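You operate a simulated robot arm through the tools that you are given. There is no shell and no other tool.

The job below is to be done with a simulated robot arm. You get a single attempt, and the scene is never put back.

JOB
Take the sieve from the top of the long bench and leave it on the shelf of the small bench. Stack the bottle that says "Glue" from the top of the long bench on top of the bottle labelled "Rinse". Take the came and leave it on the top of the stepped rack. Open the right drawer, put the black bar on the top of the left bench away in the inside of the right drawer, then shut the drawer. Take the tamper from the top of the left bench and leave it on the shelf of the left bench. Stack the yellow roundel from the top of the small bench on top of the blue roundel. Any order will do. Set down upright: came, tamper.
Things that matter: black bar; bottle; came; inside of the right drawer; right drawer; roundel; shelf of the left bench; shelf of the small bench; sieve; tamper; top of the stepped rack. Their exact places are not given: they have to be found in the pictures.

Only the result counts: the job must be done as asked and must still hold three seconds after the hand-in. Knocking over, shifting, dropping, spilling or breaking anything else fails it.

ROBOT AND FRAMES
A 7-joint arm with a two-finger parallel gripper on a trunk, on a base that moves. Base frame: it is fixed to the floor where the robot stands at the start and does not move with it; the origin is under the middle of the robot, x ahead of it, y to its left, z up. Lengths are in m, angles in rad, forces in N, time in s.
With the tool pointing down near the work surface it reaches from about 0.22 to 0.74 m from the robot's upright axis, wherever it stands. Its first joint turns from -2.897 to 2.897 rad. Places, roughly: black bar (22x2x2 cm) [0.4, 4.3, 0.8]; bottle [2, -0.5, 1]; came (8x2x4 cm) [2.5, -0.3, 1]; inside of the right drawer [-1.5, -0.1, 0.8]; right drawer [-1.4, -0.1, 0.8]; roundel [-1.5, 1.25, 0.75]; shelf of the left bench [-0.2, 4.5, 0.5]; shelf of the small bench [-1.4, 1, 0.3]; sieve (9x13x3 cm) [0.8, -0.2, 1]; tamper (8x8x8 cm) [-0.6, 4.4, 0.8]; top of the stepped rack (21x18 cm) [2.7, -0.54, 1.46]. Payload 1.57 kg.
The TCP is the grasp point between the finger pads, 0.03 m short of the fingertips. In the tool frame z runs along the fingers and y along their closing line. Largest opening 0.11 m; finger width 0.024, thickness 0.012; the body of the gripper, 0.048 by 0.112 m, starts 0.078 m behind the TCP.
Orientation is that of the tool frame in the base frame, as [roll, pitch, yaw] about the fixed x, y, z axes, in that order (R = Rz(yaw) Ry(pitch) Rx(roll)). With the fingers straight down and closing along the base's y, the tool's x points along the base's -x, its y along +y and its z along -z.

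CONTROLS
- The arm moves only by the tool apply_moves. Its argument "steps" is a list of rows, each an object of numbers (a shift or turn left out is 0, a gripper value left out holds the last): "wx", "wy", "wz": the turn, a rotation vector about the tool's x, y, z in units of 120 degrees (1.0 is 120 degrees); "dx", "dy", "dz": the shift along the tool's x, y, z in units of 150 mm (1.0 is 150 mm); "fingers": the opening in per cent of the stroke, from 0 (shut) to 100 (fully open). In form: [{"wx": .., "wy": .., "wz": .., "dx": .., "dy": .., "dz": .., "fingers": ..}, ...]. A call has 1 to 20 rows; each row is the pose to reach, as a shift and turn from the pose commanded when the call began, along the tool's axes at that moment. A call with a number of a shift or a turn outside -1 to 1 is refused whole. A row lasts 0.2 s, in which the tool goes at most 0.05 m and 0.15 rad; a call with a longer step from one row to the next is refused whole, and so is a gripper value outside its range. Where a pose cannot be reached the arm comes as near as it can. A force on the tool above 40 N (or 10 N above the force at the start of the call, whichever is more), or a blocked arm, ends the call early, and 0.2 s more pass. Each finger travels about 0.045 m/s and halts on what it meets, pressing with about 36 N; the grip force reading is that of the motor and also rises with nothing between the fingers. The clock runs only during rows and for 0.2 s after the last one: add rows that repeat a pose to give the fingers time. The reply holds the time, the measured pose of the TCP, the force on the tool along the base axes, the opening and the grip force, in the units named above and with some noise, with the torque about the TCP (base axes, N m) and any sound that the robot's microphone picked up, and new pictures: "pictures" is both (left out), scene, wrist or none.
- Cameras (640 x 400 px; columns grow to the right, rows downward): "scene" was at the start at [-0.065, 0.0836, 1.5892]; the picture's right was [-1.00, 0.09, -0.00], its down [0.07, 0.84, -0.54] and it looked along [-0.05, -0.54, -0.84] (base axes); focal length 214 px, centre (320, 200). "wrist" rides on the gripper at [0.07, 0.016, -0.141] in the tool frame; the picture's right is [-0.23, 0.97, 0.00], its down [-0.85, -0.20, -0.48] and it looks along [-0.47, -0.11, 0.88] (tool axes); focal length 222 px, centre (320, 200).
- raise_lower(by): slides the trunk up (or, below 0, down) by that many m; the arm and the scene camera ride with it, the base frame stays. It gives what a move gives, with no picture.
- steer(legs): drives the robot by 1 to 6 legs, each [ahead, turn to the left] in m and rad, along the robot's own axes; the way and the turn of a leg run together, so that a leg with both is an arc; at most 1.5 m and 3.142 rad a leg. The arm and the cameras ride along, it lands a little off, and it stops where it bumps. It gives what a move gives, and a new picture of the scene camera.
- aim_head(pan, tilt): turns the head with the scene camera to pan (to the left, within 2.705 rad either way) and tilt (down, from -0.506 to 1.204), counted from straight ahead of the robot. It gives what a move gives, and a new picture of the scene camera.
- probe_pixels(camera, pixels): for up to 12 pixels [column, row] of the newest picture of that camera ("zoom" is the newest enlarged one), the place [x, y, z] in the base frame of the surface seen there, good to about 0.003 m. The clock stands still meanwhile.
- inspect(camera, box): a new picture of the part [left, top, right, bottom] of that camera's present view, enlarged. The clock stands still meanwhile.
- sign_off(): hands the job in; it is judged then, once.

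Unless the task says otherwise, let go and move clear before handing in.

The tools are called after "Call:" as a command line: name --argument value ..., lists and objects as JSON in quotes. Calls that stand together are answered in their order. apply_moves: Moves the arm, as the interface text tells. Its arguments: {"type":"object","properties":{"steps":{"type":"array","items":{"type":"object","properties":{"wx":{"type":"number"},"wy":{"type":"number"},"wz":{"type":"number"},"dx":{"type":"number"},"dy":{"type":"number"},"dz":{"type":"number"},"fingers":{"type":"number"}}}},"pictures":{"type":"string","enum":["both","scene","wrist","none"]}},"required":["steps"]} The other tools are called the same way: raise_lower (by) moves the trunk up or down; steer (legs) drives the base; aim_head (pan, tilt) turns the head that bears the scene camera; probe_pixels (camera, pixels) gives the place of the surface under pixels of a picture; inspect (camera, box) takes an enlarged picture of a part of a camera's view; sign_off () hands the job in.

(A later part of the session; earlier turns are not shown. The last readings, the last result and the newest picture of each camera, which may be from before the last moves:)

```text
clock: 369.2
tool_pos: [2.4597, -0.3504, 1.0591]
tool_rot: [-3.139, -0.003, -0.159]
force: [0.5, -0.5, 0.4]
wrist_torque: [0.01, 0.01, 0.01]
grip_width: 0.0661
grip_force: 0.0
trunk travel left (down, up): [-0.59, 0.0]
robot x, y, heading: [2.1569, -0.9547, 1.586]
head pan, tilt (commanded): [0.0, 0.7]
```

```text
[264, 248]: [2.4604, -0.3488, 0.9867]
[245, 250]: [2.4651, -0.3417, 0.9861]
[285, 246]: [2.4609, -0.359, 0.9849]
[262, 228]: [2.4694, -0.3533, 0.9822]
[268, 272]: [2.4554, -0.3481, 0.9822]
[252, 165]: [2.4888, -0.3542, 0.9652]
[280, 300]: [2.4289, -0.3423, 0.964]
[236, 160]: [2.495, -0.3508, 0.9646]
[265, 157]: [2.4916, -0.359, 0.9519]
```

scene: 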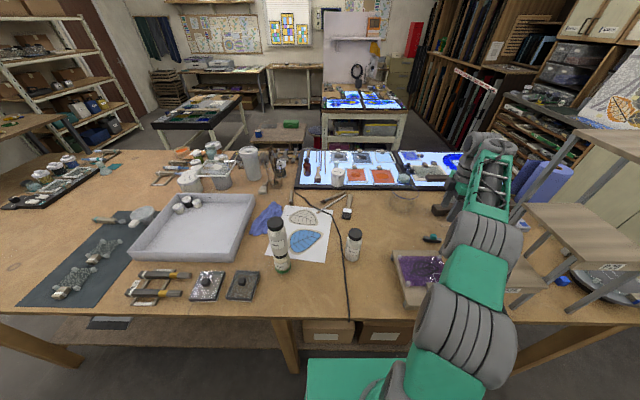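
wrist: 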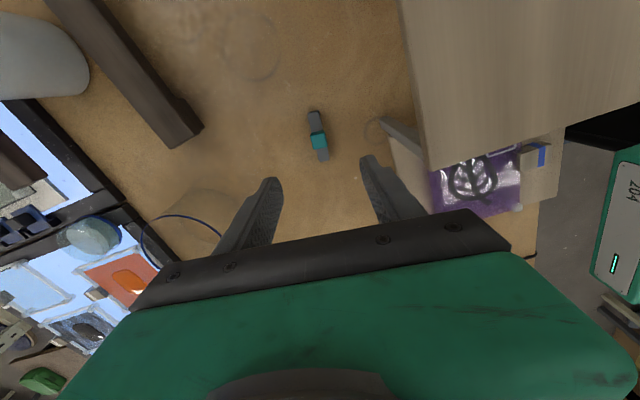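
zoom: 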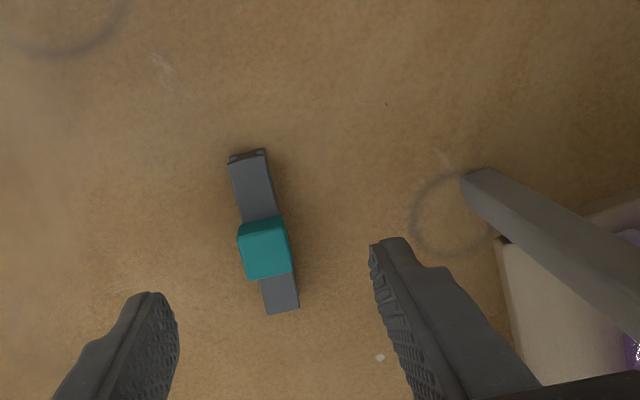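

Cube centre (2.462,-0.350) lines up with the tool. Lower to z≈0.986 and close.

Call:
apply_moves --steps '[{"dz": 0.2}, {"dz": 0.4}, {"dz": 0.487}, {"dz": 0.487}]' --pictures "none"

Call:
apply_moves --steps '[{"fingers": 40}, {"fingers": 25}, {"fingers": 10}, {"fingers": 0}, {"fingers": 0}, {"fingers": 0}]' --pictures "wrist"

```text
clock: 370.2
tool_pos: [2.4605, -0.3498, 0.9855]
tool_rot: [-3.142, -0.002, -0.157]
force: [-0.2, 0.9, -0.5]
wrist_torque: [0.0, 0.01, -0.01]
grip_width: 0.0659
grip_force: 0.0
trunk travel left (down, up): [-0.59, 0.0]
robot x, y, heading: [2.1516, -0.9559, 1.58]
head pan, tilt (commanded): [0.0, 0.7]
```

```text
clock: 371.6
tool_pos: [2.4607, -0.3492, 0.9856]
tool_rot: [-3.14, -0.005, -0.156]
force: [0.4, 0.2, 0.3]
wrist_torque: [0.01, 0.0, -0.02]
grip_width: 0.019
grip_force: 33.8
trunk travel left (down, up): [-0.59, 0.0]
robot x, y, heading: [2.1532, -0.9505, 1.579]
head pan, tilt (commanded): [0.0, 0.7]
```

wrist: 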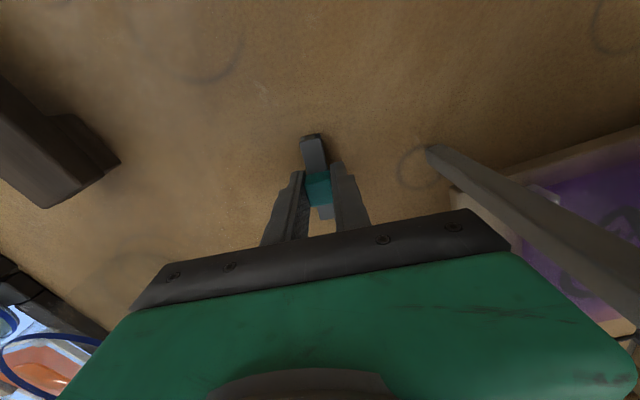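

Cube gripped (0.019). Lift straight up 5 cm and verify.

Call:
apply_moves --steps '[{"dz": -0.17}, {"dz": -0.34}]' --pictures "none"

Call:
inspect --camera "wrist" --box '[220, 80, 420, 230]'

Call:
probe_pixels --camera "zoom" --pixels '[[290, 175], [300, 220], [310, 260], [285, 195], [325, 345]]'

```text
clock: 372.2
tool_pos: [2.4607, -0.3481, 1.0357]
tool_rot: [3.141, -0.003, -0.156]
force: [0.3, 0.3, 0.0]
wrist_torque: [0.0, 0.01, 0.01]
grip_width: 0.019
grip_force: 33.2
trunk travel left (down, up): [-0.59, 0.0]
robot x, y, heading: [2.1517, -0.9549, 1.576]
head pan, tilt (commanded): [0.0, 0.7]
```

```text
2.67 times, centred on (320, 155) of wrist
```

zoom: 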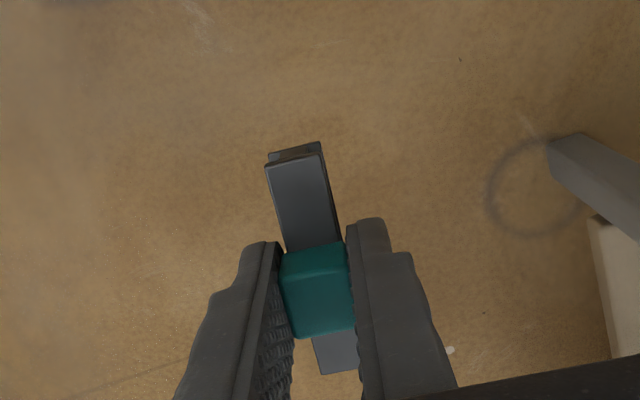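

```text
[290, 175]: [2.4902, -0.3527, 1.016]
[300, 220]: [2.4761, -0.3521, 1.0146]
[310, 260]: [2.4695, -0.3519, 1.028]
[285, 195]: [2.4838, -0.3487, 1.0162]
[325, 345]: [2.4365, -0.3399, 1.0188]
```

The came is held level, bottom at TCP−0.036. Rise to z≈1.20, then back the robot away from the bench before going higher.

Call:
apply_moves --steps '[{"dz": -0.3}, {"dz": -0.6}, {"dz": -0.9}, {"dz": -1.0}]' --pictures "none"

Call:
apply_moves --steps '[{"dz": -0.16}, {"dz": -0.16}]' --pictures "scene"

```text
clock: 373.2
tool_pos: [2.4609, -0.3493, 1.1853]
tool_rot: [-3.141, -0.003, -0.154]
force: [1.1, 0.4, -0.6]
wrist_torque: [0.01, 0.01, 0.03]
grip_width: 0.019
grip_force: 33.0
trunk travel left (down, up): [-0.59, 0.0]
robot x, y, heading: [2.1484, -0.9527, 1.58]
head pan, tilt (commanded): [0.0, 0.7]
```

```text
clock: 373.8
tool_pos: [2.4598, -0.3477, 1.2105]
tool_rot: [-3.141, -0.001, -0.157]
force: [0.0, 0.1, -0.5]
wrist_torque: [-0.02, 0.01, -0.01]
grip_width: 0.019
grip_force: 33.0
trunk travel left (down, up): [-0.59, 0.0]
robot x, y, heading: [2.1566, -0.9544, 1.581]
head pan, tilt (commanded): [0.0, 0.7]
```

scene: 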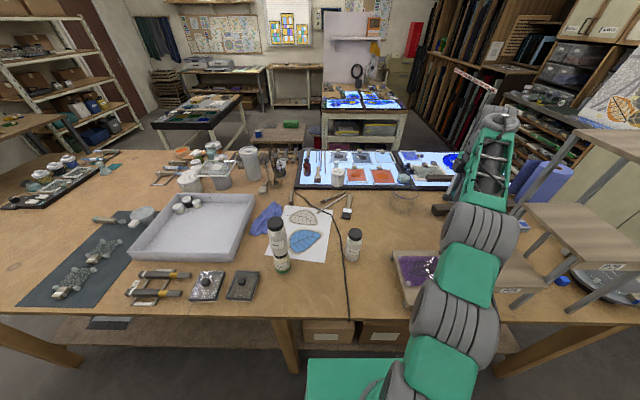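

Reverse 0.37 m straight back.

Call:
steer --legs '[[-0.37, 0]]'

```text
clock: 376.2
tool_pos: [2.4608, -0.7187, 1.2108]
tool_rot: [-3.141, -0.002, -0.151]
force: [0.0, 0.7, 0.3]
wrist_torque: [0.05, 0.01, -0.01]
grip_width: 0.0194
grip_force: 33.7
trunk travel left (down, up): [-0.59, 0.0]
robot x, y, heading: [2.1584, -1.3273, 1.589]
head pan, tilt (commanded): [0.0, 0.7]
```

scene: 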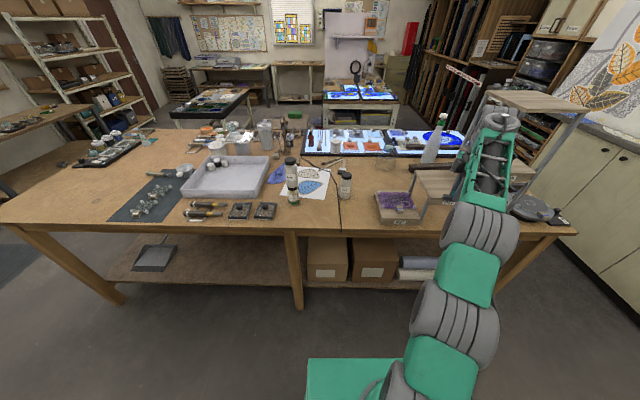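

The stack is intact. Bring the hand in toward the robot and upward in free space to test reach at z≈1.54.

Call:
apply_moves --steps '[{"dx": -0.19, "dy": 0.198, "dz": -0.075}, {"dx": -0.378, "dy": 0.395, "dz": -0.15}, {"dx": -0.568, "dy": 0.593, "dz": -0.225}, {"dx": -0.757, "dy": 0.79, "dz": -0.3}]' --pictures "none"

Call:
apply_moves --steps '[{"dx": -0.19, "dy": 0.198, "dz": -0.075}, {"dx": -0.378, "dy": 0.395, "dz": -0.15}, {"dx": -0.568, "dy": 0.593, "dz": -0.225}, {"dx": -0.757, "dy": 0.79, "dz": -0.3}]' --pictures "none"

Call:
apply_moves --steps '[{"dz": -0.3}, {"dz": -0.6}, {"dz": -0.9}]' --pictures "none"

Call:
apply_moves --steps '[{"dz": -0.3}, {"dz": -0.6}, {"dz": -0.8}]' --pictures "scene"

```text
clock: 377.2
tool_pos: [2.3288, -0.8199, 1.2562]
tool_rot: [-3.141, -0.004, -0.151]
force: [-0.9, 0.1, -1.1]
wrist_torque: [0.0, -0.02, 0.03]
grip_width: 0.0193
grip_force: 33.6
trunk travel left (down, up): [-0.59, 0.0]
robot x, y, heading: [2.1616, -1.3258, 1.593]
head pan, tilt (commanded): [0.0, 0.7]
```

```text
clock: 378.2
tool_pos: [2.198, -0.9217, 1.2992]
tool_rot: [-3.14, -0.002, -0.147]
force: [0.6, -0.7, 0.0]
wrist_torque: [0.04, -0.01, 0.01]
grip_width: 0.0194
grip_force: 33.5
trunk travel left (down, up): [-0.59, 0.0]
robot x, y, heading: [2.1565, -1.3266, 1.585]
head pan, tilt (commanded): [0.0, 0.7]
```

```text
clock: 379.0
tool_pos: [2.2004, -0.9181, 1.4332]
tool_rot: [3.14, -0.002, -0.15]
force: [-0.2, 0.4, 0.1]
wrist_torque: [-0.02, -0.01, 0.02]
grip_width: 0.0188
grip_force: 33.5
trunk travel left (down, up): [-0.59, 0.0]
robot x, y, heading: [2.156, -1.3224, 1.586]
head pan, tilt (commanded): [0.0, 0.7]
```

```text
clock: 379.8
tool_pos: [2.1993, -0.9234, 1.4474]
tool_rot: [-3.14, -0.004, -0.151]
force: [0.0, 0.2, -0.7]
wrist_torque: [0.03, -0.01, -0.01]
grip_width: 0.0189
grip_force: 34.2
out of reach, approached as far as the arm can: row 1, 2, 3
trunk travel left (down, up): [-0.59, 0.0]
robot x, y, heading: [2.1545, -1.3249, 1.588]
head pan, tilt (commanded): [0.0, 0.7]
```

scene: 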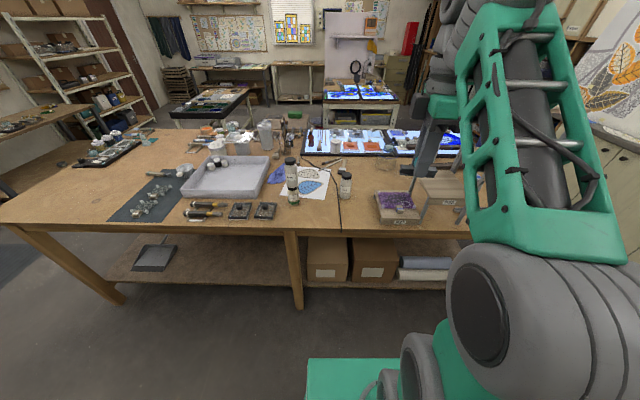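

Vertical reach tops out at z≈1.447 at radius 0.40. Closer in it should go higher; test at radius ≈0.30.

Call:
apply_moves --steps '[{"dx": 0.033, "dy": 0.22}, {"dx": 0.067, "dy": 0.44}, {"dx": 0.1, "dy": 0.66}]' --pictures "none"

Call:
apply_moves --steps '[{"dz": -0.2}, {"dz": -0.4}, {"dz": -0.6}, {"dz": -0.7}]' --pictures "none"

```text
clock: 380.6
tool_pos: [2.201, -1.0245, 1.4404]
tool_rot: [-3.137, -0.005, -0.151]
force: [-0.1, 0.2, -0.3]
wrist_torque: [0.04, -0.01, 0.0]
grip_width: 0.019
grip_force: 33.5
out of reach, approached as far as the arm can: row 3
trunk travel left (down, up): [-0.59, 0.0]
robot x, y, heading: [2.1565, -1.3256, 1.591]
head pan, tilt (commanded): [0.0, 0.7]
```

```text
clock: 381.6
tool_pos: [2.2039, -1.0077, 1.4434]
tool_rot: [-3.139, -0.003, -0.151]
force: [-0.4, 0.3, -1.0]
wrist_torque: [0.01, -0.01, -0.03]
grip_width: 0.019
grip_force: 33.2
out of reach, approached as far as the arm can: row 1, 2, 3, 4
trunk travel left (down, up): [-0.59, 0.0]
robot x, y, heading: [2.1562, -1.3264, 1.59]
head pan, tilt (commanded): [0.0, 0.7]
```

Same ceiling (~1.445) closer in, so it's a wrist limit. Test whether a forward tilt frees it (just as a reach test).

Call:
apply_moves --steps '[{"wx": 0.0625}, {"wx": 0.125}, {"wx": 0.1875}, {"wx": 0.25}]' --pictures "none"

Call:
apply_moves --steps '[{"dz": -0.17, "dy": 0.1}, {"dz": -0.35, "dy": 0.2}, {"dz": -0.52, "dy": 0.3}, {"dz": -0.7, "dy": 0.4}]' --pictures "none"

```text
clock: 382.6
tool_pos: [2.2049, -1.0097, 1.4446]
tool_rot: [-2.614, -0.003, -0.151]
force: [0.6, -0.3, -0.2]
wrist_torque: [0.02, 0.02, 0.0]
grip_width: 0.0192
grip_force: 33.0
trunk travel left (down, up): [-0.59, 0.0]
robot x, y, heading: [2.1565, -1.3252, 1.588]
head pan, tilt (commanded): [0.0, 0.7]
```

```text
clock: 383.6
tool_pos: [2.1888, -1.1056, 1.5049]
tool_rot: [-2.641, -0.002, -0.146]
force: [0.0, -0.1, -0.8]
wrist_torque: [-0.02, -0.03, 0.01]
grip_width: 0.019
grip_force: 33.5
trunk travel left (down, up): [-0.59, 0.0]
robot x, y, heading: [2.1585, -1.3272, 1.592]
head pan, tilt (commanded): [0.0, 0.7]
```

Tilting works (z=1.505 reached). Test extending outward at that height.

Call:
apply_moves --steps '[{"dy": -0.3, "dz": 0.12}, {"dy": -0.6, "dz": 0.24}, {"dy": -0.884, "dz": 0.355}]' --pictures "none"

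Call:
apply_moves --steps '[{"dy": -0.3, "dz": 0.12}, {"dy": -0.6, "dz": 0.24}, {"dy": -0.884, "dz": 0.355}]' --pictures "none"

```text
clock: 384.4
tool_pos: [2.2107, -0.971, 1.5284]
tool_rot: [-2.618, -0.004, -0.151]
force: [0.2, -0.5, -0.8]
wrist_torque: [-0.03, 0.01, 0.03]
grip_width: 0.019
grip_force: 33.3
trunk travel left (down, up): [-0.59, 0.0]
robot x, y, heading: [2.1598, -1.3286, 1.589]
head pan, tilt (commanded): [0.0, 0.7]
```

```text
clock: 385.2
tool_pos: [2.2307, -0.8311, 1.5456]
tool_rot: [-2.618, -0.003, -0.15]
force: [0.1, 0.9, 0.1]
wrist_torque: [-0.02, 0.02, 0.01]
grip_width: 0.019
grip_force: 33.2
trunk travel left (down, up): [-0.59, 0.0]
robot x, y, heading: [2.1601, -1.3246, 1.582]
head pan, tilt (commanded): [0.0, 0.7]
```

With a 30° tilt the arm reaches (r=0.50, z=1.546), so I'll re-grip the came with a tilted tool. Plan: set it on the rack's second step (z≈1.118) with the bar pointing along y, then re-grip tilted. First lower, untilt and turn the tool.

Call:
apply_moves --steps '[{"dy": 0.125, "dz": 0.217}, {"dy": 0.25, "dz": 0.434}, {"dy": 0.375, "dz": 0.65}, {"dy": 0.499, "dz": 0.867}]' --pictures "none"

Call:
apply_moves --steps '[{"wx": -0.0625}, {"wx": -0.125}, {"wx": -0.1875}, {"wx": -0.25}]' --pictures "none"

Call:
apply_moves --steps '[{"wz": 0.068}, {"wz": 0.136}, {"wz": 0.204}, {"wz": 0.272}, {"wz": 0.34}, {"wz": 0.408}, {"wz": 0.476}, {"wz": 0.544}, {"wz": 0.612}, {"wz": 0.678}]' --pictures "none"

```text
clock: 386.2
tool_pos: [2.232, -0.8314, 1.4]
tool_rot: [-2.613, -0.003, -0.15]
force: [0.6, -0.2, -0.7]
wrist_torque: [-0.01, 0.01, -0.04]
grip_width: 0.019
grip_force: 33.4
trunk travel left (down, up): [-0.59, 0.0]
robot x, y, heading: [2.1561, -1.3246, 1.59]
head pan, tilt (commanded): [0.0, 0.7]
```

```text
clock: 387.2
tool_pos: [2.2314, -0.8321, 1.3983]
tool_rot: [3.141, -0.004, -0.151]
force: [0.0, 0.2, -1.6]
wrist_torque: [0.0, 0.0, -0.02]
grip_width: 0.0192
grip_force: 33.3
trunk travel left (down, up): [-0.59, 0.0]
robot x, y, heading: [2.163, -1.3257, 1.583]
head pan, tilt (commanded): [0.0, 0.7]
```

```text
clock: 389.4
tool_pos: [2.2302, -0.8341, 1.3977]
tool_rot: [-3.138, 0.001, -1.572]
force: [0.9, 0.4, -0.8]
wrist_torque: [0.01, 0.02, 0.01]
grip_width: 0.0191
grip_force: 33.2
trunk travel left (down, up): [-0.59, 0.0]
robot x, y, heading: [2.1595, -1.3264, 1.587]
head pan, tilt (commanded): [0.0, 0.7]
```

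Now reposition the base to x≈2.60 facing the rack.

Call:
steer --legs '[[0, -1.587], [0.44, 0], [0, 1.571]]'

Call:
aim_head --pan 0.1 --tilt 0.6

```text
clock: 399.8
tool_pos: [2.6964, -0.835, 1.3978]
tool_rot: [-3.139, 0.001, -1.594]
force: [-0.2, 0.1, -1.5]
wrist_torque: [0.02, 0.0, 0.01]
grip_width: 0.0191
grip_force: 33.1
trunk travel left (down, up): [-0.59, 0.0]
robot x, y, heading: [2.6058, -1.3292, 1.559]
head pan, tilt (commanded): [0.0, 0.7]
```

scene: 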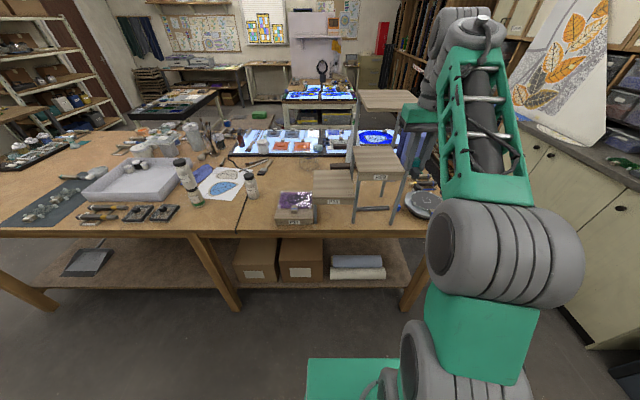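

```text
clock: 400.5
tool_pos: [2.6959, -0.8349, 1.3966]
tool_rot: [-3.139, -0.001, -1.595]
force: [0.0, 1.4, -0.9]
wrist_torque: [-0.02, 0.01, 0.0]
grip_width: 0.019
grip_force: 33.5
trunk travel left (down, up): [-0.59, 0.0]
robot x, y, heading: [2.6103, -1.3296, 1.558]
head pan, tilt (commanded): [0.099, 0.6]
```

scene: 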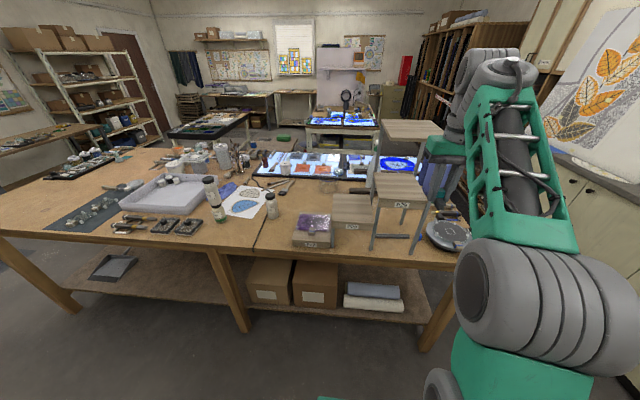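

Move the hand left to x≈2.50 and down to z≈1.25 here in the free corridor, before approaching step 2.

Call:
apply_moves --steps '[{"dy": 0.233, "dz": 0.167, "dx": 0.005}, {"dy": 0.467, "dz": 0.333, "dx": 0.01}, {"dy": 0.7, "dz": 0.5, "dx": 0.015}, {"dy": 0.933, "dz": 0.667, "dx": 0.02}]' --pictures "none"

Call:
apply_moves --steps '[{"dy": 0.18, "dz": 0.15}, {"dy": 0.38, "dz": 0.3, "wz": -0.011}]' --pictures "none"

Call:
steer --legs '[[0.29, 0]]'

Call:
inspect --camera "wrist" --box '[0, 0, 640, 400]'

```text
clock: 401.5
tool_pos: [2.5551, -0.8348, 1.298]
tool_rot: [-3.139, 0.002, -1.597]
force: [0.6, 0.3, -1.2]
wrist_torque: [0.01, 0.0, 0.01]
grip_width: 0.0191
grip_force: 33.1
trunk travel left (down, up): [-0.59, 0.0]
robot x, y, heading: [2.6123, -1.3261, 1.56]
head pan, tilt (commanded): [0.099, 0.6]
```

```text
clock: 402.1
tool_pos: [2.5001, -0.8311, 1.2503]
tool_rot: [-3.139, 0.001, -1.574]
force: [-0.5, 0.6, -1.3]
wrist_torque: [-0.01, -0.02, 0.01]
grip_width: 0.019
grip_force: 33.7
trunk travel left (down, up): [-0.59, 0.0]
robot x, y, heading: [2.6071, -1.3262, 1.563]
head pan, tilt (commanded): [0.099, 0.6]
```

```text
clock: 404.1
tool_pos: [2.5038, -0.5371, 1.2514]
tool_rot: [-3.138, 0.0, -1.572]
force: [-0.1, -0.6, -0.8]
wrist_torque: [-0.05, 0.0, 0.04]
grip_width: 0.0192
grip_force: 33.4
trunk travel left (down, up): [-0.59, 0.0]
robot x, y, heading: [2.6133, -1.0319, 1.562]
head pan, tilt (commanded): [0.099, 0.6]
```

scene: 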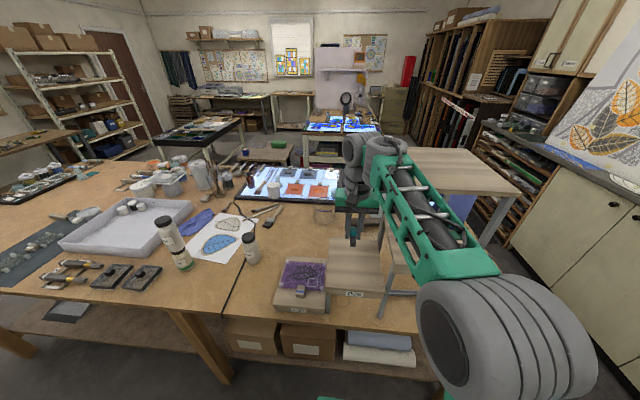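

```text
1.00 times, centred on (320, 200) of wrist (not enlarged: the box is as wide or as high as the picture)
```

zoom: 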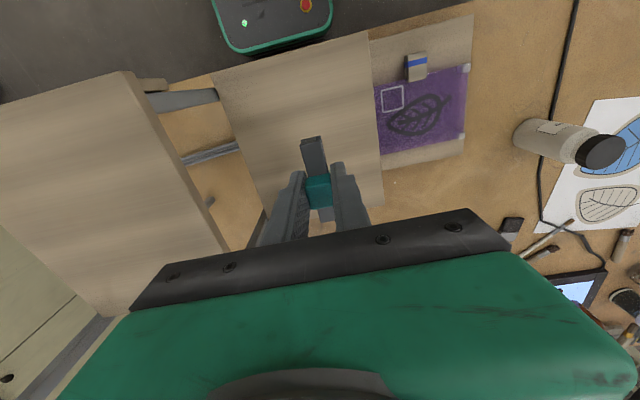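

Probe the forearm against the rack's top corner before lowering.

Call:
probe_pixels --camera "scene" --pixels '[[430, 190], [450, 215], [470, 240], [480, 265], [410, 165], [385, 150], [440, 180], [500, 185], [425, 152], [490, 320]]'

Call:
probe_pixels --camera "zoom" --pixels '[[225, 95], [365, 40], [382, 200], [255, 245], [300, 100], [315, 140], [160, 130], [200, 230], [330, 215]]'

```text
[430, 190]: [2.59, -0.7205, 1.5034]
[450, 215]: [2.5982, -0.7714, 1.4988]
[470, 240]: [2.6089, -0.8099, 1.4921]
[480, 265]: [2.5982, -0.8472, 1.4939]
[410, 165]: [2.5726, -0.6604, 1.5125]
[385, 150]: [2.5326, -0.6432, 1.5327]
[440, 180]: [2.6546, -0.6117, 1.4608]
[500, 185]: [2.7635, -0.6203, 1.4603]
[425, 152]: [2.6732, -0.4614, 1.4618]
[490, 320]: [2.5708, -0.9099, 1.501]
```

```text
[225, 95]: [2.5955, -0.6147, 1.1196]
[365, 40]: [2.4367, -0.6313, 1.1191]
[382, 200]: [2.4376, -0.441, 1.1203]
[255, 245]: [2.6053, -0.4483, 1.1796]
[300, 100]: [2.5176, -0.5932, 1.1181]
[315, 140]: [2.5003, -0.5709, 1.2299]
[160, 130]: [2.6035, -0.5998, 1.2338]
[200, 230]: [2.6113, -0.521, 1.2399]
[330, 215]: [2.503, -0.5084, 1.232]
```

The forearm is within a few cm of the rack's upper corner, so I'll back out, shift the base 0.17 m to the left, and come in straight.

Call:
steer --legs '[[-0.29, 0]]'

Call:
steer --legs '[[0, 1.575], [0.17, 0], [0, -1.571]]'

```text
clock: 406.1
tool_pos: [2.5006, -0.8321, 1.251]
tool_rot: [-3.137, 0.001, -1.573]
force: [0.0, -0.4, -1.3]
wrist_torque: [0.05, -0.03, 0.02]
grip_width: 0.0191
grip_force: 34.1
trunk travel left (down, up): [-0.59, 0.0]
robot x, y, heading: [2.6125, -1.3248, 1.562]
head pan, tilt (commanded): [0.099, 0.6]
```

scene: 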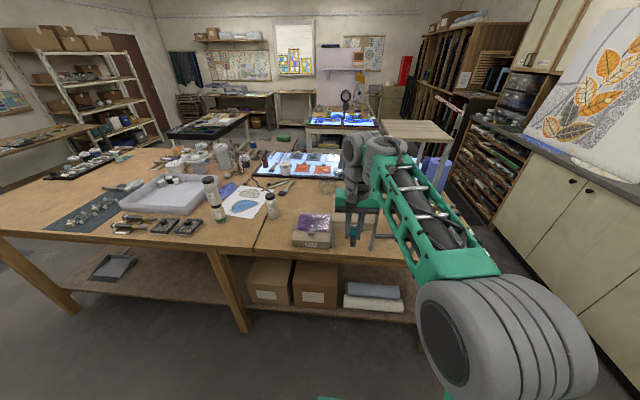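

```text
clock: 415.2
tool_pos: [2.3354, -0.8299, 1.2505]
tool_rot: [-3.138, 0.0, -1.58]
force: [0.9, 0.0, 0.2]
wrist_torque: [0.01, 0.01, 0.03]
grip_width: 0.0193
grip_force: 33.3
trunk travel left (down, up): [-0.59, 0.0]
robot x, y, heading: [2.4421, -1.3242, 1.558]
head pan, tilt (commanded): [0.099, 0.6]
```

scene: 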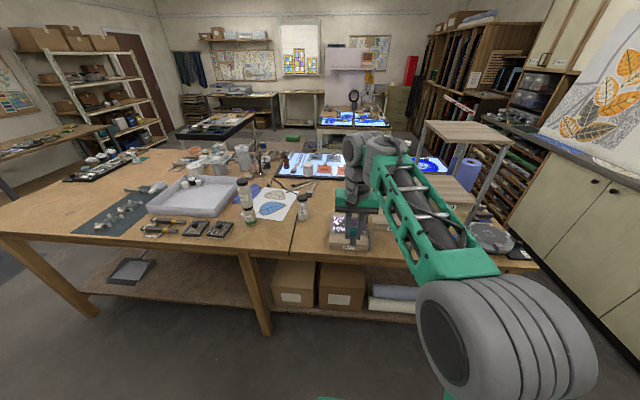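

Call:
apply_moves --steps '[{"dy": -0.33}, {"dy": -0.66}, {"dy": -0.99}]' --pictures "none"

Call:
steer --legs '[[0.275, 0]]'

Call:
probe_pixels --camera "scene" --pixels '[[440, 150], [430, 180], [450, 210], [420, 150], [390, 140], [480, 165], [470, 240]]'

Call:
inspect --camera "wrist" --box '[160, 20, 480, 260]'

```text
clock: 416.0
tool_pos: [2.4861, -0.8309, 1.2515]
tool_rot: [-3.139, 0.002, -1.579]
force: [1.1, 0.5, -1.3]
wrist_torque: [-0.03, 0.04, 0.0]
grip_width: 0.0192
grip_force: 33.4
trunk travel left (down, up): [-0.59, 0.0]
robot x, y, heading: [2.4404, -1.3271, 1.553]
head pan, tilt (commanded): [0.099, 0.6]
```

```text
clock: 417.9
tool_pos: [2.4882, -0.556, 1.2508]
tool_rot: [-3.137, 0.0, -1.579]
force: [0.0, 0.5, -1.9]
wrist_torque: [-0.01, 0.01, -0.02]
grip_width: 0.019
grip_force: 33.3
trunk travel left (down, up): [-0.59, 0.0]
robot x, y, heading: [2.445, -1.0455, 1.556]
head pan, tilt (commanded): [0.099, 0.6]
```

scene: 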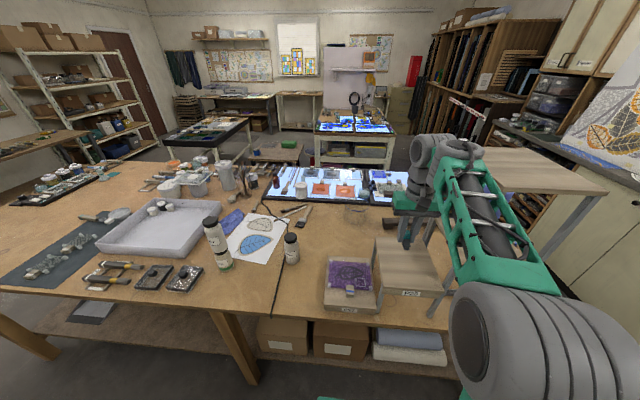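

```text
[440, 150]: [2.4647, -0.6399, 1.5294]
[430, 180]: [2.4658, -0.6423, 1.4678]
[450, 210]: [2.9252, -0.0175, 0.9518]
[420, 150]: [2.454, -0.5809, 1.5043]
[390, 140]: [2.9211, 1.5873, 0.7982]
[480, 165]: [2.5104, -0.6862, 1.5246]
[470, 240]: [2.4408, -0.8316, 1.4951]
```

```text
1.67 times, centred on (320, 140) of wrist
```

zoom: 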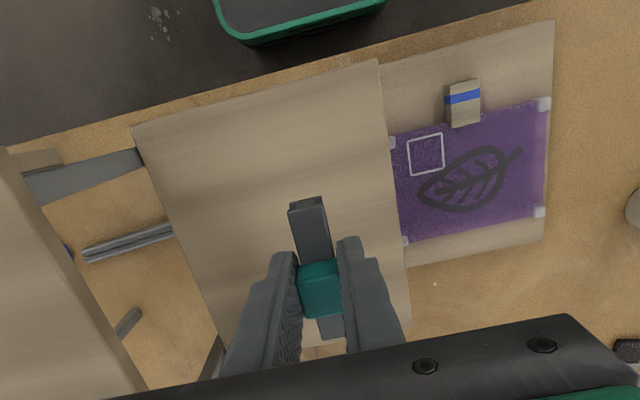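

Now the forearm is well clear. Lower to set the came on step 2.

Call:
raise_lower --by -0.088

Call:
apply_moves --steps '[{"dz": 0.02}, {"dz": 0.04}, {"dz": 0.05}, {"dz": 0.05}]' --pictures "none"

```text
clock: 419.2
tool_pos: [2.4887, -0.5557, 1.1645]
tool_rot: [-3.14, -0.001, -1.579]
force: [-0.8, 0.4, -0.3]
wrist_torque: [-0.02, 0.0, 0.0]
grip_width: 0.019
grip_force: 33.6
trunk travel left (down, up): [-0.502, 0.088]
robot x, y, heading: [2.4452, -1.0524, 1.554]
head pan, tilt (commanded): [0.099, 0.6]
```

```text
clock: 420.2
tool_pos: [2.4895, -0.5567, 1.1576]
tool_rot: [-3.139, -0.001, -1.58]
force: [0.2, -0.2, -1.9]
wrist_torque: [0.02, -0.02, 0.02]
grip_width: 0.019
grip_force: 33.0
trunk travel left (down, up): [-0.502, 0.088]
robot x, y, heading: [2.4434, -1.0473, 1.556]
head pan, tilt (commanded): [0.099, 0.6]
```

Call:
apply_moves --steps '[{"dz": 0.01}, {"dz": 0.02}, {"dz": 0.02}]' --pictures "none"

Call:
apply_moves --steps '[{"dz": 0.007}, {"dz": 0.007}]' --pictures "none"

```text
clock: 421.0
tool_pos: [2.4903, -0.5565, 1.1554]
tool_rot: [-3.139, 0.004, -1.58]
force: [1.2, 2.5, 8.4]
wrist_torque: [-0.26, 0.01, 0.03]
grip_width: 0.0191
grip_force: 33.1
trunk travel left (down, up): [-0.502, 0.088]
robot x, y, heading: [2.4453, -1.0486, 1.55]
head pan, tilt (commanded): [0.099, 0.6]
```

```text
clock: 421.6
tool_pos: [2.4887, -0.557, 1.1545]
tool_rot: [-3.138, 0.003, -1.58]
force: [-0.5, 2.0, 18.3]
wrist_torque: [-0.43, 0.05, 0.01]
grip_width: 0.0192
grip_force: 33.1
trunk travel left (down, up): [-0.502, 0.088]
robot x, y, heading: [2.4466, -1.048, 1.555]
head pan, tilt (commanded): [0.099, 0.6]
```

Firm contact; ease off 1.5 mm and release.

Call:
apply_moves --steps '[{"dz": -0.01}, {"dz": -0.01, "fingers": 25}, {"dz": -0.01, "fingers": 40}, {"dz": -0.01, "fingers": 50}, {"dz": -0.01, "fingers": 50}]' --pictures "none"

Call:
apply_moves --steps '[{"dz": -0.3}, {"dz": -0.6}]' --pictures "wrist"

Call:
probe_pixels --camera "wrist" --pixels '[[320, 150], [322, 160], [310, 125], [328, 175], [315, 110], [300, 90]]'

```text
clock: 422.8
tool_pos: [2.4893, -0.5563, 1.1541]
tool_rot: [-3.139, -0.001, -1.579]
force: [0.2, 0.3, -0.7]
wrist_torque: [-0.02, -0.01, -0.04]
grip_width: 0.0551
grip_force: 0.1
trunk travel left (down, up): [-0.502, 0.088]
robot x, y, heading: [2.4441, -1.0514, 1.555]
head pan, tilt (commanded): [0.099, 0.6]
```

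```text
clock: 423.4
tool_pos: [2.4893, -0.5546, 1.244]
tool_rot: [-3.14, -0.002, -1.579]
force: [-0.2, 0.2, 0.1]
wrist_torque: [-0.03, 0.01, -0.02]
grip_width: 0.055
grip_force: 0.1
trunk travel left (down, up): [-0.502, 0.088]
robot x, y, heading: [2.4454, -1.0501, 1.55]
head pan, tilt (commanded): [0.099, 0.6]
```

wrist: 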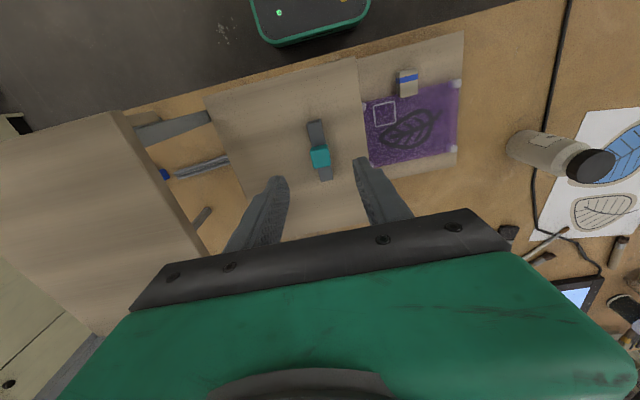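

```text
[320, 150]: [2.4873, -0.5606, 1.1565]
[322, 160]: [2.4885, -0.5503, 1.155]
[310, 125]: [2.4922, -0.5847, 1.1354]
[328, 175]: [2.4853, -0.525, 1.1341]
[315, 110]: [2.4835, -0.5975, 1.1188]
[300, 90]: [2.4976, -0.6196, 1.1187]
```

The came stands on step 2, cube at ≈(2.488,-0.556), top 1.156. Tilt the tool 30° forward and come down onto the cube again.

Call:
apply_moves --steps '[{"wy": -0.0625}, {"wy": -0.125}, {"wy": -0.1875}, {"wy": -0.25}, {"wy": -0.25}]' --pictures "wrist"

Call:
probe_pixels --camera "wrist" --pixels '[[310, 110], [300, 90], [320, 130], [305, 105], [315, 120]]'

```text
clock: 424.6
tool_pos: [2.489, -0.5566, 1.2435]
tool_rot: [-3.138, 0.526, -1.579]
force: [0.0, -0.5, 0.9]
wrist_torque: [-0.01, 0.0, 0.0]
grip_width: 0.0548
grip_force: 0.0
out of reach, approached as far as the arm can: row 4
trunk travel left (down, up): [-0.502, 0.088]
robot x, y, heading: [2.4468, -1.0488, 1.555]
head pan, tilt (commanded): [0.099, 0.6]
```

wrist: 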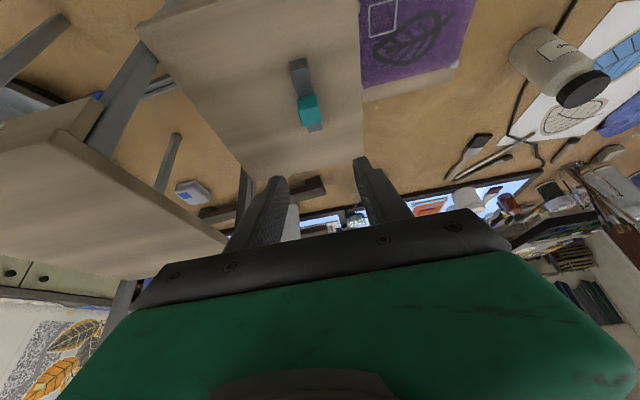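

```text
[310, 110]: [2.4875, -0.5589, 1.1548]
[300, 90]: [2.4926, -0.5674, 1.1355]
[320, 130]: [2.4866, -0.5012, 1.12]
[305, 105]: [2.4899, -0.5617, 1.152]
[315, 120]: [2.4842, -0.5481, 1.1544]
```

Call:
apply_moves --steps '[{"dx": 0.1, "dz": 0.16, "dy": 0.003}, {"dx": 0.2, "dz": 0.32, "dy": 0.006}, {"dx": 0.285, "dz": 0.45, "dy": 0.01}]' --pictures "none"

Call:
inspect --camera "wrist" --box '[220, 80, 420, 230]'

Call:
probe_pixels --camera "zoom" --pixels '[[290, 200], [310, 200], [300, 215], [330, 230], [290, 140], [300, 180], [280, 100]]'

```text
clock: 425.4
tool_pos: [2.4884, -0.5549, 1.2384]
tool_rot: [-3.136, 0.519, -1.578]
force: [-1.1, 0.0, 0.2]
wrist_torque: [0.0, -0.02, 0.03]
grip_width: 0.0551
grip_force: 0.0
out of reach, approached as far as the arm can: row 1, 2, 3
trunk travel left (down, up): [-0.502, 0.088]
robot x, y, heading: [2.4466, -1.0474, 1.553]
head pan, tilt (commanded): [0.099, 0.6]
```

```text
2.67 times, centred on (320, 155) of wrist
```

zoom: 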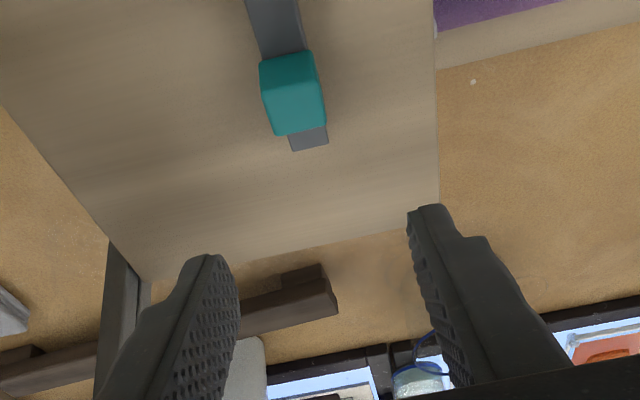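

```text
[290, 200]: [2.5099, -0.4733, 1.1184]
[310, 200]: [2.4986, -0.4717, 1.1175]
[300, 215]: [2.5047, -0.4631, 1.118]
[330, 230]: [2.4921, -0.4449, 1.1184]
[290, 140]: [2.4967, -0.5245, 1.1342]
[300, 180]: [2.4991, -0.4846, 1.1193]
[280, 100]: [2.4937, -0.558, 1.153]
```

The arm can't go lower at this tilt here, but the trunk can do the lowering. First test that the tilted tool can go up to rack-top height in this orientation (hand is empty now).

Call:
apply_moves --steps '[{"dx": -0.125, "dz": -0.217}, {"dx": -0.25, "dz": -0.434}, {"dx": -0.375, "dz": -0.65}, {"dx": -0.5, "dz": -0.866}]' --pictures "none"

Call:
apply_moves --steps '[{"dx": -0.08, "dz": -0.14}, {"dx": -0.17, "dz": -0.29}]' --pictures "scene"

```text
clock: 426.4
tool_pos: [2.49, -0.5549, 1.3847]
tool_rot: [-3.139, 0.522, -1.578]
force: [-0.5, -0.6, 0.6]
wrist_torque: [-0.01, -0.03, 0.0]
grip_width: 0.0553
grip_force: 0.1
trunk travel left (down, up): [-0.502, 0.088]
robot x, y, heading: [2.444, -1.0512, 1.554]
head pan, tilt (commanded): [0.099, 0.6]
```

```text
clock: 427.0
tool_pos: [2.4892, -0.5548, 1.4356]
tool_rot: [-3.139, 0.523, -1.579]
force: [-0.3, -0.3, 0.6]
wrist_torque: [-0.01, 0.02, 0.03]
grip_width: 0.0551
grip_force: 0.0
trunk travel left (down, up): [-0.502, 0.088]
robot x, y, heading: [2.4462, -1.0499, 1.554]
head pan, tilt (commanded): [0.099, 0.6]
```

scene: 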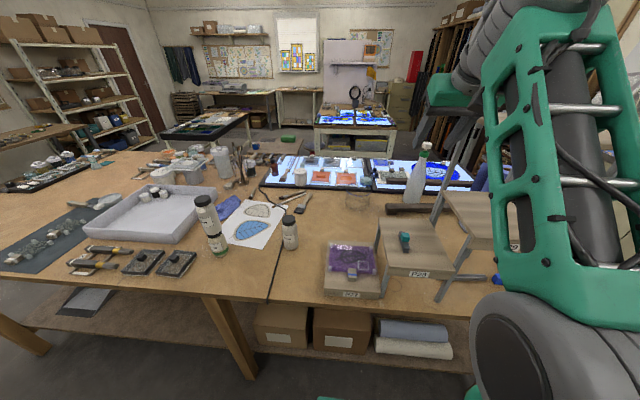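

It reaches 1.4356 with 0.088 of trunk travel left (→1.52), enough for the rack top. Now fine-align and use the trunk to lower onto the cube.

Call:
apply_moves --steps '[{"dx": 0.029, "dy": 0.011, "dz": -0.017}, {"dx": 0.029, "dy": 0.011, "dz": -0.017}]' --pictures "none"

Call:
raise_lower --by -0.24

Call:
inspect --camera "wrist" --box '[220, 80, 420, 230]'

Call:
probe_pixels --camera "zoom" --pixels '[[305, 180], [320, 180], [290, 130], [310, 210], [300, 160], [330, 150], [280, 160]]'

```text
clock: 427.6
tool_pos: [2.4876, -0.5599, 1.4362]
tool_rot: [-3.139, 0.523, -1.578]
force: [0.7, 0.3, -0.2]
wrist_torque: [0.02, 0.01, -0.04]
grip_width: 0.055
grip_force: 0.1
trunk travel left (down, up): [-0.502, 0.088]
robot x, y, heading: [2.4461, -1.05, 1.557]
head pan, tilt (commanded): [0.099, 0.6]
```

```text
clock: 430.1
tool_pos: [2.489, -0.5608, 1.1955]
tool_rot: [-3.139, 0.524, -1.579]
force: [0.6, -0.7, 0.0]
wrist_torque: [-0.03, -0.01, -0.04]
grip_width: 0.055
grip_force: 0.1
trunk travel left (down, up): [-0.262, 0.328]
robot x, y, heading: [2.4495, -1.0488, 1.552]
head pan, tilt (commanded): [0.099, 0.6]
```

```text
2.67 times, centred on (320, 155) of wrist
```

zoom: 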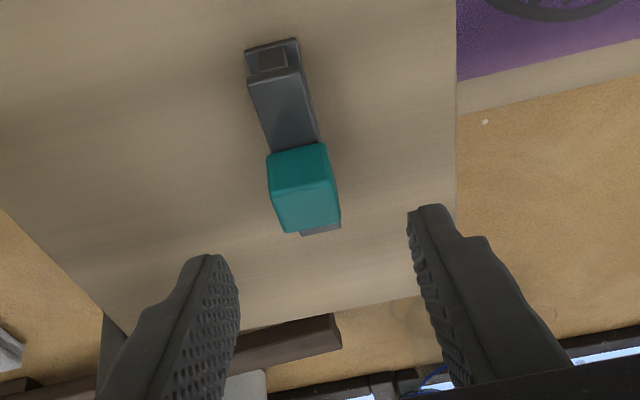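

```text
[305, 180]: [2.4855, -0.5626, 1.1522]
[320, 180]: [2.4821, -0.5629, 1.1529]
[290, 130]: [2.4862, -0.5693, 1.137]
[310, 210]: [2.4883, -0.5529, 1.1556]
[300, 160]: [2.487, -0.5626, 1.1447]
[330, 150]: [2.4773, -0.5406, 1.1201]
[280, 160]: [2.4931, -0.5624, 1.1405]
```

Call:
raise_lower --by -0.0395

Call:
apply_moves --steps '[{"fingers": 35}, {"fingers": 20}, {"fingers": 5}, {"fingers": 0}, {"fingers": 0}, {"fingers": 0}]' --pictures "wrist"

```text
clock: 430.9
tool_pos: [2.4871, -0.5601, 1.1567]
tool_rot: [-3.136, 0.524, -1.577]
force: [0.3, 0.6, -0.7]
wrist_torque: [-0.03, 0.0, -0.01]
grip_width: 0.0549
grip_force: 0.0
trunk travel left (down, up): [-0.222, 0.367]
robot x, y, heading: [2.4446, -1.0472, 1.552]
head pan, tilt (commanded): [0.099, 0.6]
```

```text
clock: 432.3
tool_pos: [2.4882, -0.5594, 1.1566]
tool_rot: [-3.138, 0.524, -1.578]
force: [-0.3, 0.1, 1.3]
wrist_torque: [0.01, 0.01, 0.0]
grip_width: 0.019
grip_force: 33.9
trunk travel left (down, up): [-0.222, 0.367]
robot x, y, heading: [2.4483, -1.0487, 1.552]
head pan, tilt (commanded): [0.099, 0.6]
```

wrist: 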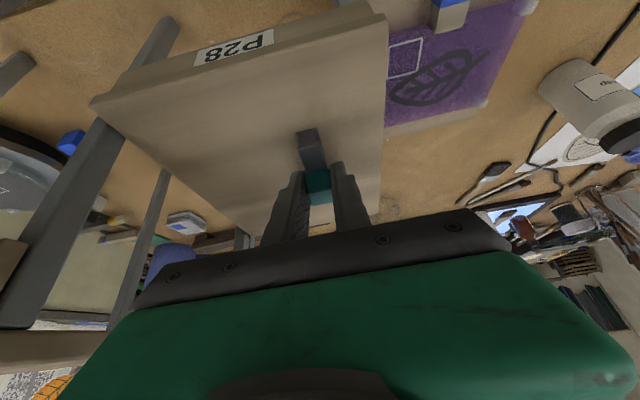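

Cube re-gripped (0.019) with the tilted tool. Lift 5 cm and check it's level.

Call:
raise_lower --by 0.05

Call:
inspect --camera "wrist" --box '[220, 80, 420, 230]'

Call:
probe_pixels --camera "zoom" --pixels '[[270, 145], [290, 200], [262, 140], [295, 225], [300, 260], [250, 150]]'

```text
clock: 433.2
tool_pos: [2.4878, -0.5601, 1.2066]
tool_rot: [-3.139, 0.523, -1.577]
force: [0.0, 0.0, -1.3]
wrist_torque: [0.01, 0.03, -0.01]
grip_width: 0.0189
grip_force: 33.6
trunk travel left (down, up): [-0.272, 0.317]
robot x, y, heading: [2.447, -1.0485, 1.551]
head pan, tilt (commanded): [0.099, 0.6]
```

```text
2.67 times, centred on (320, 155) of wrist
```

zoom: 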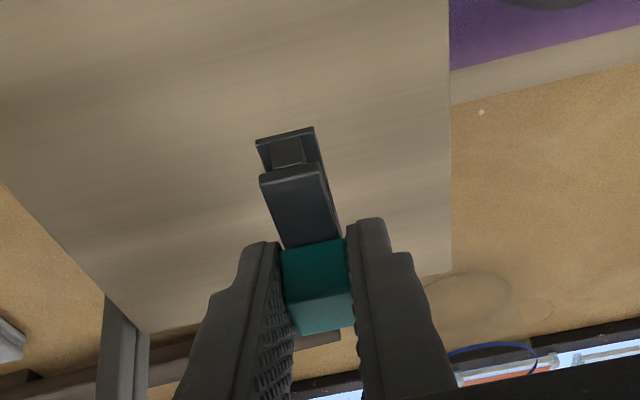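

```text
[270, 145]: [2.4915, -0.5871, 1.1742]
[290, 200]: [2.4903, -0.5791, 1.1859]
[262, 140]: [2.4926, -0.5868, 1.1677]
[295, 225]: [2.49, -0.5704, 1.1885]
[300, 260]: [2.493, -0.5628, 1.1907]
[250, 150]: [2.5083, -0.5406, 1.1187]
```

The came hangs level. Raise the trunk fully to z≈1.52.

Call:
raise_lower --by 0.316

Call:
aim_head --pan -0.2 --tilt 0.2

```text
clock: 436.4
tool_pos: [2.4877, -0.5601, 1.5235]
tool_rot: [-3.138, 0.523, -1.578]
force: [-0.4, 0.2, -0.9]
wrist_torque: [0.01, 0.02, -0.01]
grip_width: 0.0192
grip_force: 33.7
trunk travel left (down, up): [-0.588, 0.001]
robot x, y, heading: [2.4491, -1.0504, 1.553]
head pan, tilt (commanded): [0.099, 0.6]
```

```text
clock: 437.2
tool_pos: [2.4879, -0.5594, 1.5226]
tool_rot: [-3.14, 0.522, -1.578]
force: [-0.2, 0.1, -1.3]
wrist_torque: [-0.01, -0.01, -0.01]
grip_width: 0.0191
grip_force: 33.1
trunk travel left (down, up): [-0.588, 0.001]
robot x, y, heading: [2.4472, -1.0477, 1.552]
head pan, tilt (commanded): [-0.201, 0.201]
```

scene: 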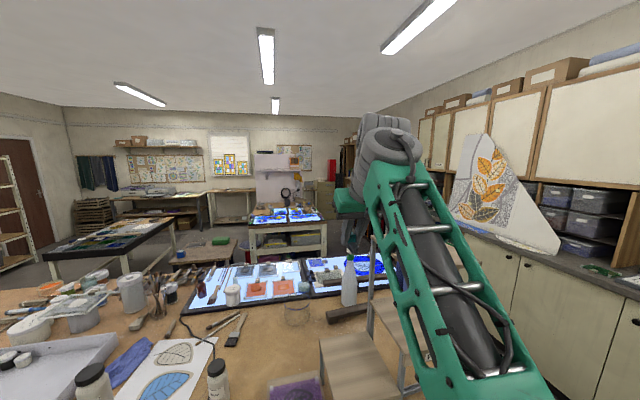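

Came bottom is ≈1.487, 2.5 cm above the rack top. Move sideways over the top in two steps.

Call:
apply_moves --steps '[{"dx": -0.026, "dy": -0.22, "dz": -0.006}, {"dx": -0.052, "dy": -0.445, "dz": -0.012}, {"dx": -0.077, "dy": -0.667, "dz": -0.017}]' --pictures "none"

Call:
inspect --camera "wrist" --box '[0, 0, 640, 400]'

```text
clock: 438.0
tool_pos: [2.5883, -0.5525, 1.5299]
tool_rot: [-3.14, 0.521, -1.579]
force: [1.1, -0.5, -1.0]
wrist_torque: [-0.01, -0.01, 0.0]
grip_width: 0.0192
grip_force: 33.4
trunk travel left (down, up): [-0.588, 0.001]
robot x, y, heading: [2.4427, -1.0496, 1.554]
head pan, tilt (commanded): [-0.201, 0.201]
```

```text
1.00 times, centred on (320, 200) of wrist (not enlarged: the box is as wide or as high as the picture)
```

zoom: 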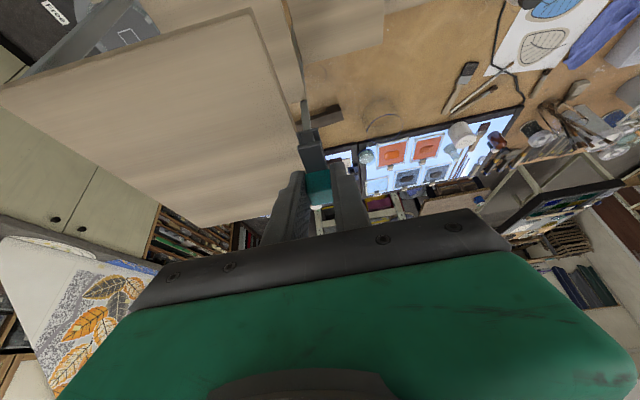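

Call:
apply_moves --steps '[{"dx": -0.02, "dy": -0.22}, {"dx": -0.04, "dy": -0.445}, {"dx": -0.06, "dy": -0.667, "dz": 0.02}]' --pictures "none"

Call:
inspect --camera "wrist" --box '[80, 0, 480, 260]'

Call:
probe_pixels --camera "zoom" --pixels '[[240, 130], [300, 80], [350, 130], [420, 200], [440, 150], [380, 240], [395, 215], [400, 270], [250, 200]]'

```text
clock: 438.8
tool_pos: [2.6852, -0.5522, 1.5218]
tool_rot: [-3.139, 0.526, -1.579]
force: [0.0, -0.7, -1.0]
wrist_torque: [-0.02, -0.01, 0.03]
grip_width: 0.019
grip_force: 32.2
out of reach, approached as far as the arm can: row 3
trunk travel left (down, up): [-0.588, 0.001]
robot x, y, heading: [2.446, -1.0466, 1.552]
head pan, tilt (commanded): [-0.201, 0.201]
```

```text
1.54 times, centred on (280, 130) of wrist
```

zoom: 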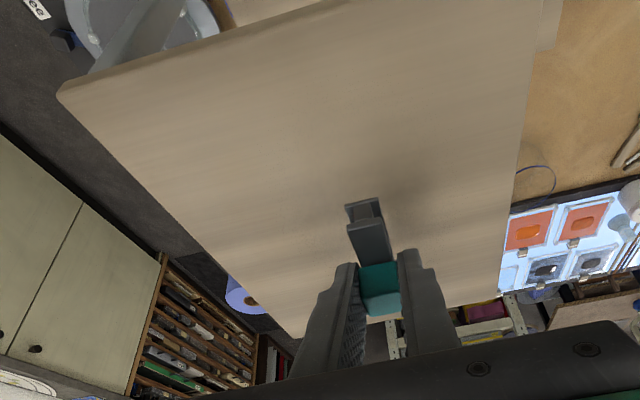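

```text
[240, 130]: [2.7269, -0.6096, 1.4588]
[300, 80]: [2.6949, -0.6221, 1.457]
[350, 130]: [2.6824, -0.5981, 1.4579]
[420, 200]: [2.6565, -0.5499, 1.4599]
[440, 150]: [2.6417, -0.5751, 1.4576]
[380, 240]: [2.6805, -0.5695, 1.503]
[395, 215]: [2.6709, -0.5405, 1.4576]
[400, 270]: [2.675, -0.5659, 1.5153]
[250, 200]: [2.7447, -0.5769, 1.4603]
```

The came is over the rack top (surface ≈1.460), fully inside its edges. Lower with the trunk in small steps.

Call:
raise_lower --by -0.019

Call:
raise_lower --by -0.003

```text
clock: 439.5
tool_pos: [2.6831, -0.5532, 1.5015]
tool_rot: [-3.137, 0.526, -1.579]
force: [-0.4, 0.3, 0.0]
wrist_torque: [-0.03, 0.01, 0.02]
grip_width: 0.0194
grip_force: 33.2
trunk travel left (down, up): [-0.57, 0.02]
robot x, y, heading: [2.4492, -1.0472, 1.552]
head pan, tilt (commanded): [-0.201, 0.201]
```

```text
clock: 440.0
tool_pos: [2.6823, -0.5522, 1.5007]
tool_rot: [-3.139, 0.524, -1.578]
force: [0.1, -0.5, -1.1]
wrist_torque: [-0.01, -0.04, 0.0]
grip_width: 0.0193
grip_force: 32.9
trunk travel left (down, up): [-0.566, 0.023]
robot x, y, heading: [2.4447, -1.0497, 1.551]
head pan, tilt (commanded): [-0.201, 0.201]
```

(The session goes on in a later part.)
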